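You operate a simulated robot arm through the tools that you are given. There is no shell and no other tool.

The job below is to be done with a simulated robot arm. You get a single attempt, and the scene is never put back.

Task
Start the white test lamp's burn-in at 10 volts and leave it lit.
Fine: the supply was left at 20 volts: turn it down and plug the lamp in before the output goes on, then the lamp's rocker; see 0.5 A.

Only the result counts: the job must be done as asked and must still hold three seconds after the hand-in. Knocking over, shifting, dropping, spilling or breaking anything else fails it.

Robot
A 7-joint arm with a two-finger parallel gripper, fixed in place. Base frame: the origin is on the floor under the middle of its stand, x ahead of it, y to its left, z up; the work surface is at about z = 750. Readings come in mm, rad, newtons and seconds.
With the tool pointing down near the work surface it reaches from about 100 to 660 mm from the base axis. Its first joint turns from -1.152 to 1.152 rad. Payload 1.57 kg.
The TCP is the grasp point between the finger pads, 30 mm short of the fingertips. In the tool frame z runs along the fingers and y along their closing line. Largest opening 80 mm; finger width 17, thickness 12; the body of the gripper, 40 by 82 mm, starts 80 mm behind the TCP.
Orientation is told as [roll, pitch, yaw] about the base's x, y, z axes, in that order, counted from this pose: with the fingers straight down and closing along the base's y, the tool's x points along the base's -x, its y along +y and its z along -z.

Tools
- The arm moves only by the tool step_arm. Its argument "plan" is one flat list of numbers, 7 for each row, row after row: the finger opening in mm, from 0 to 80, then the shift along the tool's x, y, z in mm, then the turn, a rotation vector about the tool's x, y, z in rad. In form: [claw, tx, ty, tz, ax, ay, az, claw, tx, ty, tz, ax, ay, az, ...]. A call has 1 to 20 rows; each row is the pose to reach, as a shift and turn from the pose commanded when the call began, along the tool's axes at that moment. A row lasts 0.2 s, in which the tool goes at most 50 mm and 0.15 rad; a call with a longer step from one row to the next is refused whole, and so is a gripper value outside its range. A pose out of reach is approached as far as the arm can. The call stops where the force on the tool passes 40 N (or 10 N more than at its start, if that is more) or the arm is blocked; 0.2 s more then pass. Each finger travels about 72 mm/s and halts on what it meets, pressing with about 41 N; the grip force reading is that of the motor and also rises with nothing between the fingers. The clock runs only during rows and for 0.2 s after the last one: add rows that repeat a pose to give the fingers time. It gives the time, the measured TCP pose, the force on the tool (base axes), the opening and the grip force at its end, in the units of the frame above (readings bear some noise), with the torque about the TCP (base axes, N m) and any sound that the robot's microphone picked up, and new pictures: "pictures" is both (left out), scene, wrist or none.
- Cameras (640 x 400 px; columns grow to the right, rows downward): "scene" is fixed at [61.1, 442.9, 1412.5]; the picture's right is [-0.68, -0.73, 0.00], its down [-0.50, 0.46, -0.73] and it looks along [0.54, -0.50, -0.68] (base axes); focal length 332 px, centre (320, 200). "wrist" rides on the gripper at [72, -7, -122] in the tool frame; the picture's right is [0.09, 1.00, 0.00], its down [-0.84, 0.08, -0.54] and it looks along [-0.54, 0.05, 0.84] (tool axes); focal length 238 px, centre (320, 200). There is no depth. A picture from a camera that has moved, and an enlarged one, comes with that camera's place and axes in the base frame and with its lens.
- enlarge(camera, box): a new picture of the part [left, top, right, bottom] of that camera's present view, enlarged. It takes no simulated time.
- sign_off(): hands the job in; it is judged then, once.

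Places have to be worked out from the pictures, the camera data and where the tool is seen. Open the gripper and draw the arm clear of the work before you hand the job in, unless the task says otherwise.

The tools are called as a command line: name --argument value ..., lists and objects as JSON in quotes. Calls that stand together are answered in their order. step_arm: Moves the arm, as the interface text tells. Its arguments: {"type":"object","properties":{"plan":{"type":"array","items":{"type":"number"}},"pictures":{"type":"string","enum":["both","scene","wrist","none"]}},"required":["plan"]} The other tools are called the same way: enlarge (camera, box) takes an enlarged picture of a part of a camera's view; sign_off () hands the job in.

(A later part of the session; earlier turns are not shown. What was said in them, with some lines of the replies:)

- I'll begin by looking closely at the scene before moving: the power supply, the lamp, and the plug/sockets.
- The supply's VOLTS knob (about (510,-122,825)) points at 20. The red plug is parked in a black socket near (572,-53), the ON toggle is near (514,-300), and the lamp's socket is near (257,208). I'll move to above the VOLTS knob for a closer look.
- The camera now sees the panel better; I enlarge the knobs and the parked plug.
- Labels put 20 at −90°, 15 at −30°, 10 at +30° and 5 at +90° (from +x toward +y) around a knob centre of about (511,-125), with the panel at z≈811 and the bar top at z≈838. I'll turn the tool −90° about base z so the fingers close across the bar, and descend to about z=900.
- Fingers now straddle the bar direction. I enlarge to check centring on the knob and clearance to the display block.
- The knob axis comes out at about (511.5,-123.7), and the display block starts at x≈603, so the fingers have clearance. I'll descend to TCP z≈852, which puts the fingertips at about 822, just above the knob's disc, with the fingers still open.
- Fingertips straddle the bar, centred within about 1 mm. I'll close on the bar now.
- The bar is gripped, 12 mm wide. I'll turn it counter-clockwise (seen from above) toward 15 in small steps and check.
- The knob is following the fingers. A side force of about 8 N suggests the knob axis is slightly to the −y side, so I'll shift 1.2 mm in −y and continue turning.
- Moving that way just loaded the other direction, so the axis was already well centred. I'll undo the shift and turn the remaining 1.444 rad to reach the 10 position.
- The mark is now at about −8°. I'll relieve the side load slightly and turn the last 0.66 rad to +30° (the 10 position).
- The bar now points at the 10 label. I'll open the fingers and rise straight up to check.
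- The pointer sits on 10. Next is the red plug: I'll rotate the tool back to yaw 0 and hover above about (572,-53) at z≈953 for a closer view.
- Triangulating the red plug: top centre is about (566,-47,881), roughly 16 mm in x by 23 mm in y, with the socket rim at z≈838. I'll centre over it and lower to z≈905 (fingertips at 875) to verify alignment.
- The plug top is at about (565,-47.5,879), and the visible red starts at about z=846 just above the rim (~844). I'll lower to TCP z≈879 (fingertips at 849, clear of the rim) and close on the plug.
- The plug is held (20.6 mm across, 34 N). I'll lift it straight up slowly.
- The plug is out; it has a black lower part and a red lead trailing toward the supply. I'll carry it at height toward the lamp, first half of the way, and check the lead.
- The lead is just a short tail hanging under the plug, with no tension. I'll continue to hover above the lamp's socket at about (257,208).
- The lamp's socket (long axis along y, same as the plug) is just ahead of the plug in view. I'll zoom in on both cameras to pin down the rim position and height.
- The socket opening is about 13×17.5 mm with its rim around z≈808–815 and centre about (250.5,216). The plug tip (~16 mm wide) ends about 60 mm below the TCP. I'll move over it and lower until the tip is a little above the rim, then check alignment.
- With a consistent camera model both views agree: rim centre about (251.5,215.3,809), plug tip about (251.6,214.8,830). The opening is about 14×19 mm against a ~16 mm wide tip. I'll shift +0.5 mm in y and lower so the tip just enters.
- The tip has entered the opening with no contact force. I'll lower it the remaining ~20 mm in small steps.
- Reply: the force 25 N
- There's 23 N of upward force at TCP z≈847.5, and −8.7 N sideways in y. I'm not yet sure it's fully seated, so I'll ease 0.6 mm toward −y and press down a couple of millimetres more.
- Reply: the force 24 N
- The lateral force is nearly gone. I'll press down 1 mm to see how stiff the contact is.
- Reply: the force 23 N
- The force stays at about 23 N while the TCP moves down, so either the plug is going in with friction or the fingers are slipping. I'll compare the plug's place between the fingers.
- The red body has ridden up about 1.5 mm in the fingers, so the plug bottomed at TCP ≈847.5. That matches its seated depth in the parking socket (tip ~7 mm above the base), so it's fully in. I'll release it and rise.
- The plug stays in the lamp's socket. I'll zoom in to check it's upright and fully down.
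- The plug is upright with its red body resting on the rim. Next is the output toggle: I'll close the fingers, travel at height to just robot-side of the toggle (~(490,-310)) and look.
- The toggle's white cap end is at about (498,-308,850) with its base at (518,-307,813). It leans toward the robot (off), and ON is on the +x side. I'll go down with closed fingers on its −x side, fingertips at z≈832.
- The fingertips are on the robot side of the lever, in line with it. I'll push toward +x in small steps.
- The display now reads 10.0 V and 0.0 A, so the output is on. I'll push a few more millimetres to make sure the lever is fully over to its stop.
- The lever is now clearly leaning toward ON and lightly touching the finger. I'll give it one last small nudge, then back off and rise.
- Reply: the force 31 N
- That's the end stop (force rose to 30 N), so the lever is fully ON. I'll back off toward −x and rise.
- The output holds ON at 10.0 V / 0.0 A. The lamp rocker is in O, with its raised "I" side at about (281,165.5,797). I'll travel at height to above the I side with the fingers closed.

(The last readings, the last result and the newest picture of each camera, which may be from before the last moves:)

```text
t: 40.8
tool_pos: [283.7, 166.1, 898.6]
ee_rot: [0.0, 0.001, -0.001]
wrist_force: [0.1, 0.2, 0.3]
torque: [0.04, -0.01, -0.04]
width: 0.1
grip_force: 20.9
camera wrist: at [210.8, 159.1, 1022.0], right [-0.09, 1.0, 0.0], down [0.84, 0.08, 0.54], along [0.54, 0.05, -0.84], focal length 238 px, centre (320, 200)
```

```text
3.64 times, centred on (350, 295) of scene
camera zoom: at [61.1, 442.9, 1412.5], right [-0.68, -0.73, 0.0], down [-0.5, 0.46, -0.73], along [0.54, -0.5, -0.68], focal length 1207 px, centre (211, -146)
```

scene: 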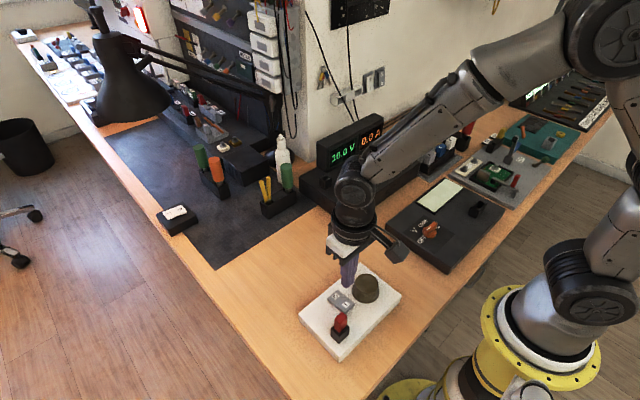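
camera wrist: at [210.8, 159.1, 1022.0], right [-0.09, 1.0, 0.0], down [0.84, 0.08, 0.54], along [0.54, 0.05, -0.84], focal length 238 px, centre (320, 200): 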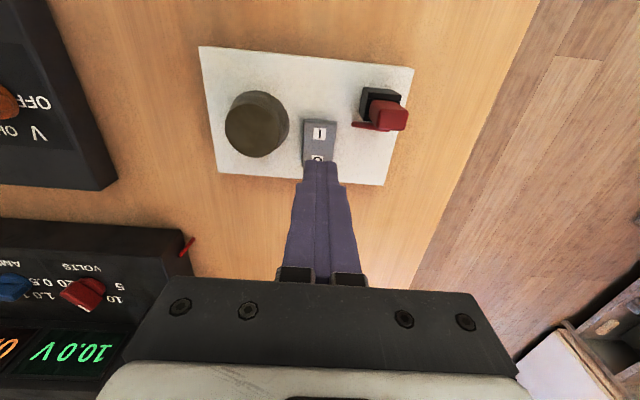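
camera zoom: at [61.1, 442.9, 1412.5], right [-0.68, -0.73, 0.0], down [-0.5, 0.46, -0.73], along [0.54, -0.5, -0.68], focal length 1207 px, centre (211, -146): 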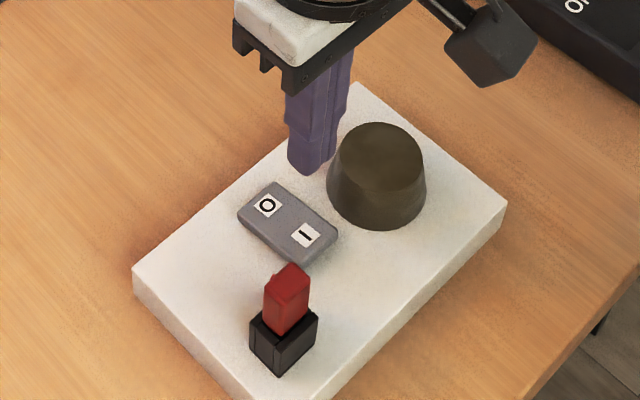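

The fingers are in line with the rocker in y, but need about 5 mm toward −x to sit on the "I" end (x≈278). I'll shift and lower to just above it.

step_arm --plan '[0, 5, -0.5, 15, 0, 0, 0, 0, 5, -0.5, 35, 0, 0, 0, 0, 5, -0.5, 52, 0, 0, 0, 0, 5, -0.5, 63, 0, 0, 0, 0, 5, -0.5, 63, 0, 0, 0]' --pictures "both"

enlarge --camera "scene" --box '[310, 260, 390, 340]'

enlarge --camera "wrist" --box '[250, 80, 390, 180]'

```text
t: 42.0
tool_pos: [278.7, 165.2, 836.6]
ee_rot: [0.001, 0.0, -0.002]
wrist_force: [-0.3, -0.1, 0.3]
torque: [0.06, 0.02, -0.02]
width: 0.1
grip_force: 21.5
camera wrist: at [206.3, 158.6, 959.1], right [-0.09, 1.0, 0.0], down [0.84, 0.08, 0.54], along [0.54, 0.05, -0.84], focal length 238 px, centre (320, 200)
```

scene: 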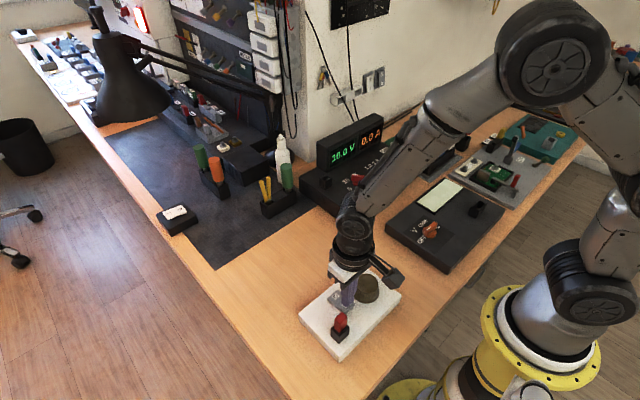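
wrist: 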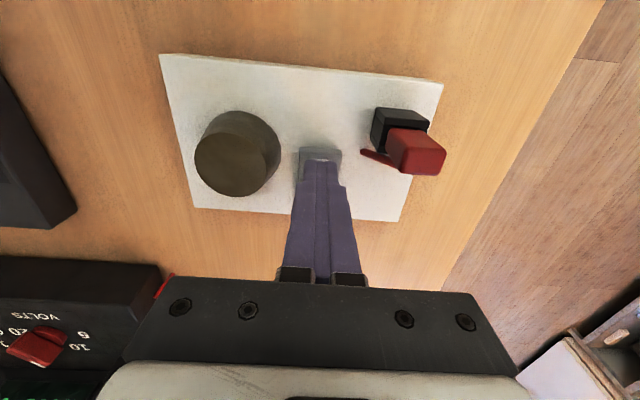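

```text
5.00 times, centred on (350, 300) of scene
camera zoom: at [61.1, 442.9, 1412.5], right [-0.68, -0.73, 0.0], down [-0.5, 0.46, -0.73], along [0.54, -0.5, -0.68], focal length 1660 px, centre (170, -300)
```

zoom: 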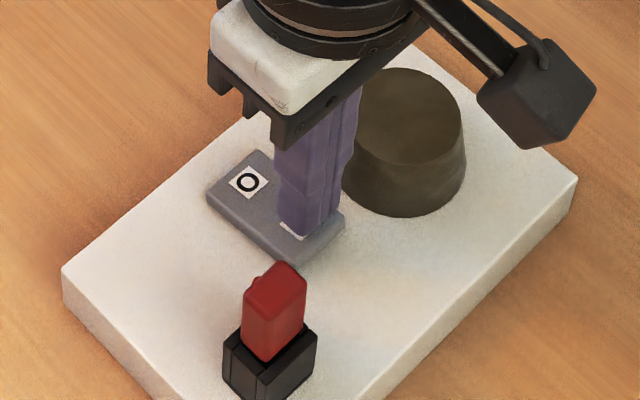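

```text
4.00 times, centred on (320, 130) of wrist
camera zoom: at [206.3, 158.6, 959.1], right [-0.09, 1.0, 0.0], down [0.84, 0.08, 0.54], along [0.54, 0.05, -0.84], focal length 953 px, centre (320, 480)
```

zoom: 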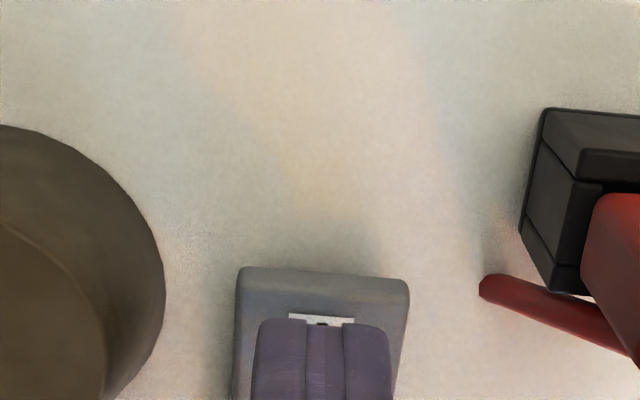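

The fingertips are right over the "I" end. I'll press down in small steps and watch the force and the display.

step_arm --plan '[0, 0, 0, 5, 0, 0, 0, 0, 0, 0, 8, 0, 0, 0, 0, 0, 0, 10, 0, 0, 0, 0, 0, 0, 12, 0, 0, 0, 0, 0, 0, 14, 0, 0, 0]' --pictures "scene"

enlarge --camera "scene" --box '[310, 110, 400, 200]'

enlarge --camera "scene" --box '[310, 260, 390, 340]'

```text
t: 43.2
tool_pos: [277.8, 164.8, 822.6]
ee_rot: [0.0, 0.0, -0.003]
wrist_force: [-0.7, 0.1, 0.0]
torque: [0.0, 0.04, 0.03]
width: 0.0
grip_force: 21.4
```

scene: 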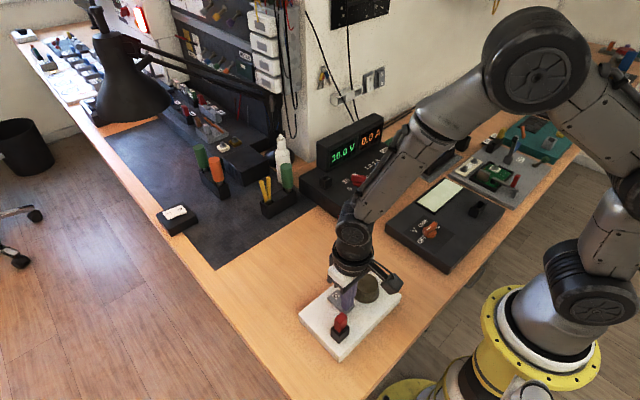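

```text
4.44 times, centred on (355, 155) of scene
camera zoom: at [61.1, 442.9, 1412.5], right [-0.68, -0.73, 0.0], down [-0.5, 0.46, -0.73], along [0.54, -0.5, -0.68], focal length 1476 px, centre (164, 400)
```

zoom: 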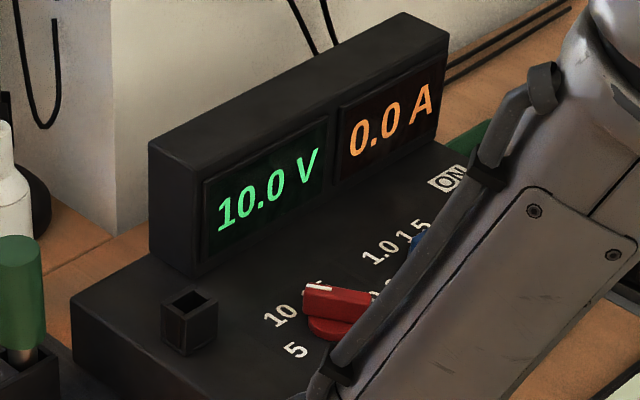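

```text
5.00 times, centred on (350, 300) of scene
camera zoom: at [61.1, 442.9, 1412.5], right [-0.68, -0.73, 0.0], down [-0.5, 0.46, -0.73], along [0.54, -0.5, -0.68], focal length 1660 px, centre (170, -300)
```

zoom: 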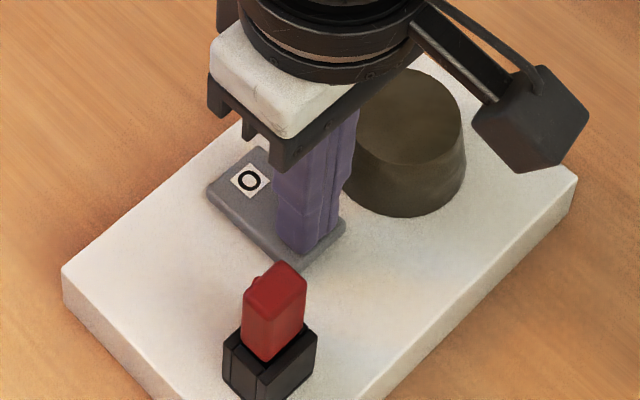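

No contact force yet. I'll continue down in 2 mm steps.

step_arm --plan '[0, 0, 0, 2, 0, 0, 0, 0, 0, 0, 4, 0, 0, 0, 0, 0, 0, 6, 0, 0, 0]' --pictures "scene"

enlarge --camera "scene" --box '[310, 110, 400, 200]'

enlarge --camera "scene" --box '[310, 260, 390, 340]'

```text
t: 43.9
tool_pos: [276.6, 166.1, 820.2]
ee_rot: [0.0, 0.002, 0.0]
wrist_force: [-3.5, -0.8, 7.2]
torque: [-0.05, 0.03, -0.04]
width: 0.1
grip_force: 21.2
stopped in row 3: the force on the tool passed its limit at 48 N (the readings are from after the stop); the commanded pose is now the measured one
```

scene: 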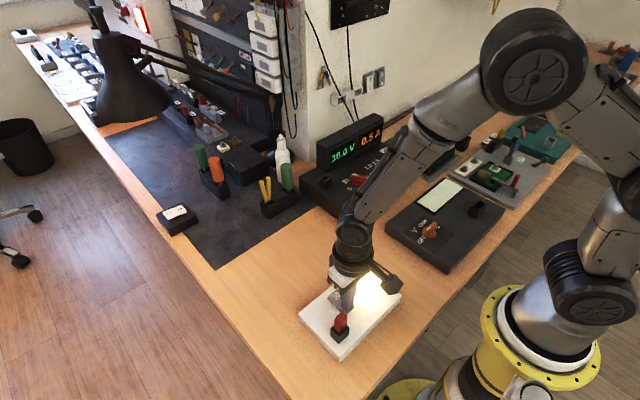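

```text
4.44 times, centred on (355, 155) of scene
camera zoom: at [60.9, 442.8, 1412.5], right [-0.68, -0.73, 0.0], down [-0.5, 0.46, -0.73], along [0.54, -0.5, -0.68], focal length 1476 px, centre (164, 400)
```

zoom: 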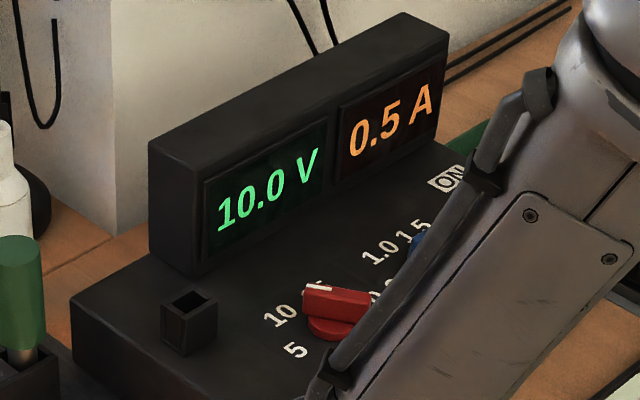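

```text
5.00 times, centred on (350, 300) of scene
camera zoom: at [60.9, 442.8, 1412.5], right [-0.68, -0.73, 0.0], down [-0.5, 0.46, -0.73], along [0.54, -0.5, -0.68], focal length 1660 px, centre (170, -300)
```

zoom: 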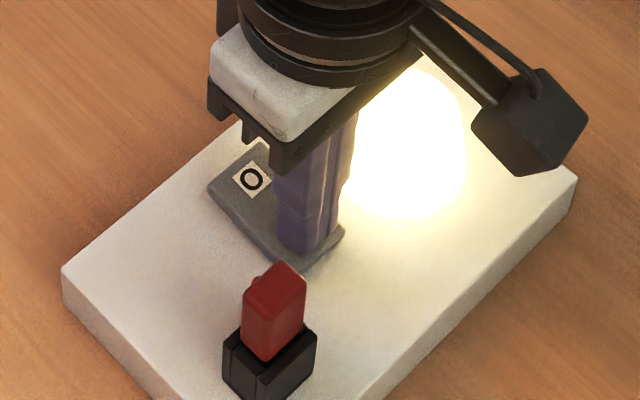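

The lamp is lit and the display shows 10.0 V / 0.5 A. I'll rise straight up and confirm the rocker latches.

step_arm --plan '[0, 0, 0, -5, 0, 0, 0, 0, 0, 0, -20, 0, 0, 0, 0, 0, 0, -60, 0, 0, 0, 0, 0, 0, -100, 0, 0, 0, 0, 0, 0, -130, 0, 0, 0, 0, 0, 0, -130, 0, 0, 0]' --pictures "both"

enlarge --camera "scene" --box '[290, 250, 410, 360]'

enlarge --camera "scene" --box '[300, 100, 420, 200]'

```text
t: 45.3
tool_pos: [277.8, 162.8, 949.5]
ee_rot: [0.002, 0.0, -0.001]
wrist_force: [0.0, -1.0, -0.3]
torque: [0.01, 0.0, -0.02]
width: 0.0
grip_force: 21.4
camera wrist: at [206.1, 157.7, 1073.0], right [-0.09, 1.0, 0.0], down [0.84, 0.08, 0.54], along [0.54, 0.05, -0.84], focal length 238 px, centre (320, 200)
```

scene: 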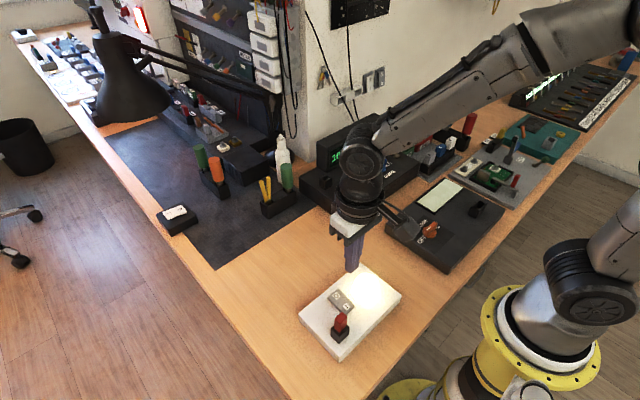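
wrist: 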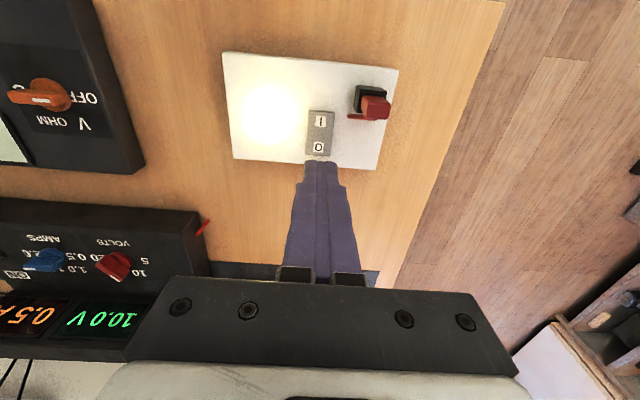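

```text
3.64 times, centred on (350, 305) of scene
camera zoom: at [61.1, 442.9, 1412.5], right [-0.68, -0.73, 0.0], down [-0.5, 0.46, -0.73], along [0.54, -0.5, -0.68], focal length 1207 px, centre (211, -182)
```

zoom: 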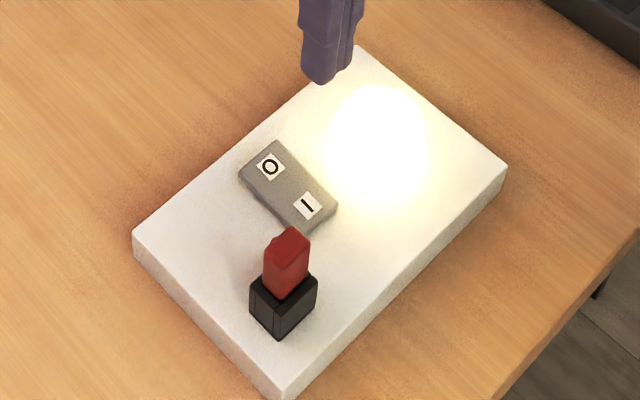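

```text
4.00 times, centred on (360, 150) of scene
camera zoom: at [61.1, 442.9, 1412.5], right [-0.68, -0.73, 0.0], down [-0.5, 0.46, -0.73], along [0.54, -0.5, -0.68], focal length 1328 px, centre (160, 400)
```

zoom: 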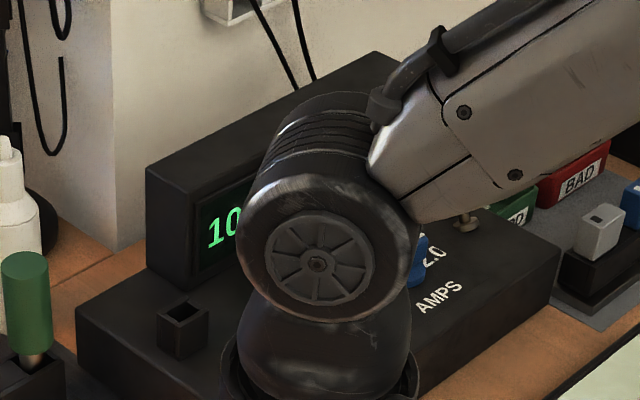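

The rocker has latched: the lamp stays lit at 10.0 V / 0.5 A. I'll open the gripper and retract toward the start pose, clear of the work, then take a last look.

step_arm --plan '[40, 0, 0, -40, 0, 0, 0, 80, -30, -5, -70, 0, 0, 0, 80, -65, -12, -95, 0, 0, 0, 80, -100, -19, -120, 0, 0, 0, 80, -135, -26, -145, 0, 0, 0, 80, -170, -33, -165, 0, 0, 0, 80, -197, -37, -175, 0, 0, 0, 80, -197, -37, -175, 0, 0, 0, 80, -197, -37, -175, 0, 0, 0]' --pictures "both"

enlarge --camera "scene" --box '[290, 250, 410, 360]'

enlarge --camera "scene" --box '[300, 100, 440, 200]'

enlarge --camera "wrist" --box '[0, 40, 240, 200]'

```text
t: 47.3
tool_pos: [475.2, 127.4, 1125.0]
ee_rot: [0.0, 0.0, -0.002]
wrist_force: [0.4, 0.6, 0.5]
torque: [0.01, 0.02, 0.01]
width: 80.1
grip_force: 0.1
camera wrist: at [403.2, 121.1, 1248.2], right [-0.09, 1.0, 0.0], down [0.84, 0.08, 0.54], along [0.54, 0.05, -0.84], focal length 238 px, centre (320, 200)
```

scene: 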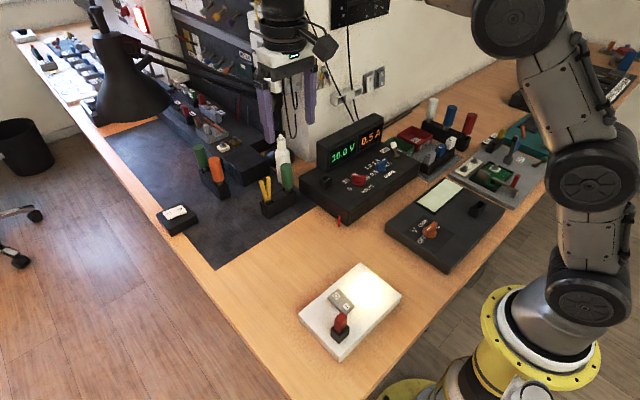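
wrist: 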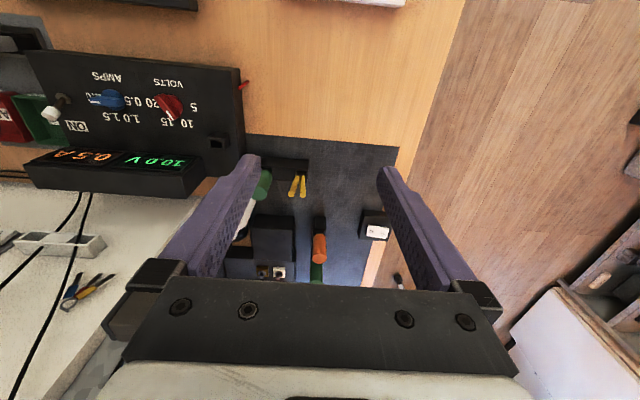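

```text
3.64 times, centred on (350, 305) of scene
camera zoom: at [61.1, 442.9, 1412.5], right [-0.68, -0.73, 0.0], down [-0.5, 0.46, -0.73], along [0.54, -0.5, -0.68], focal length 1207 px, centre (211, -182)
```

zoom: 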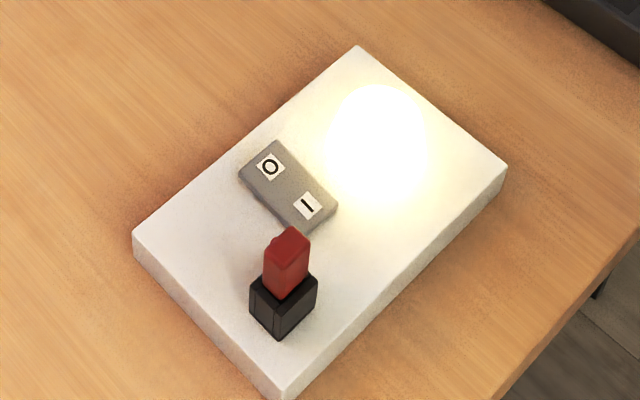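

```text
4.00 times, centred on (370, 150) of scene
camera zoom: at [61.1, 442.9, 1412.5], right [-0.68, -0.73, 0.0], down [-0.5, 0.46, -0.73], along [0.54, -0.5, -0.68], focal length 1328 px, centre (120, 400)
```

zoom: 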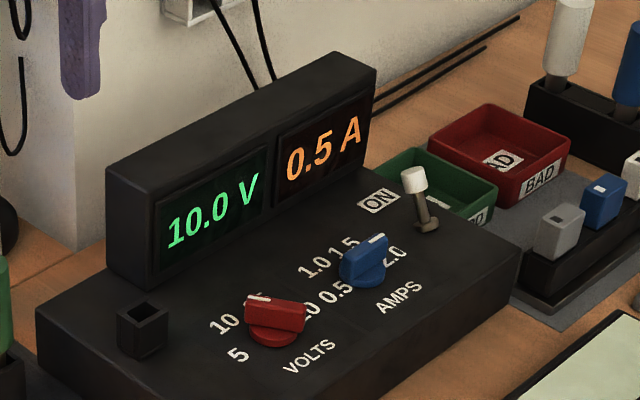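

```text
2.50 times, centred on (120, 120) of wrist
camera zoom: at [403.2, 121.1, 1248.2], right [-0.09, 1.0, 0.0], down [0.84, 0.08, 0.54], along [0.54, 0.05, -0.84], focal length 596 px, centre (820, 400)
```

zoom: 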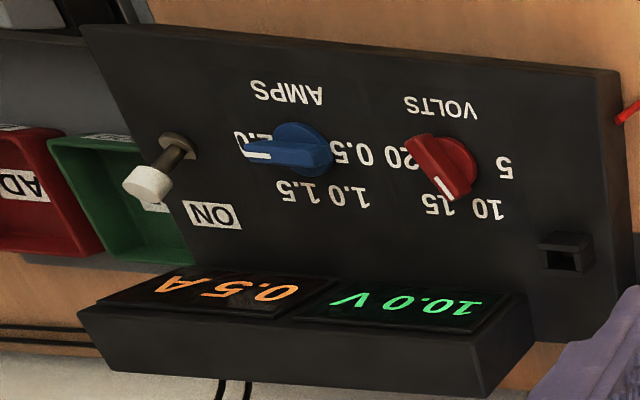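

The last pictures show the supply at 10.0 V / 0.5 A with its toggle fully ON, the plug seated, the rocker on I and the lamp lit. Nothing else has moved, the gripper is open and the arm is clear, so I'm handing the job in.

sign_off

```text
The job is handed in.
```

The white test lamp is lit and running at 10 volts; the supply reads 10.0 V and 0.5 A. I handed the job in with the gripper open and the arm back at its start position.

- **Voltage:** I turned the VOLTS knob down from 20 to 10 before switching anything on, and left the AMPS knob at 2.0.
- **Plug:** I moved the red plug from its parking socket on the supply into the lamp's socket. It sits upright with its red body resting on the socket rim.
- **Output:** I pushed the output switch to ON until it hit its stop. The supply then read 10.0 V and 0.0 A.
- **Rocker:** I pressed the lamp's rocker to I. It stayed there and the lamp was still lit after I lifted away.

The final pictures show nothing else moved, tipped or knocked over.
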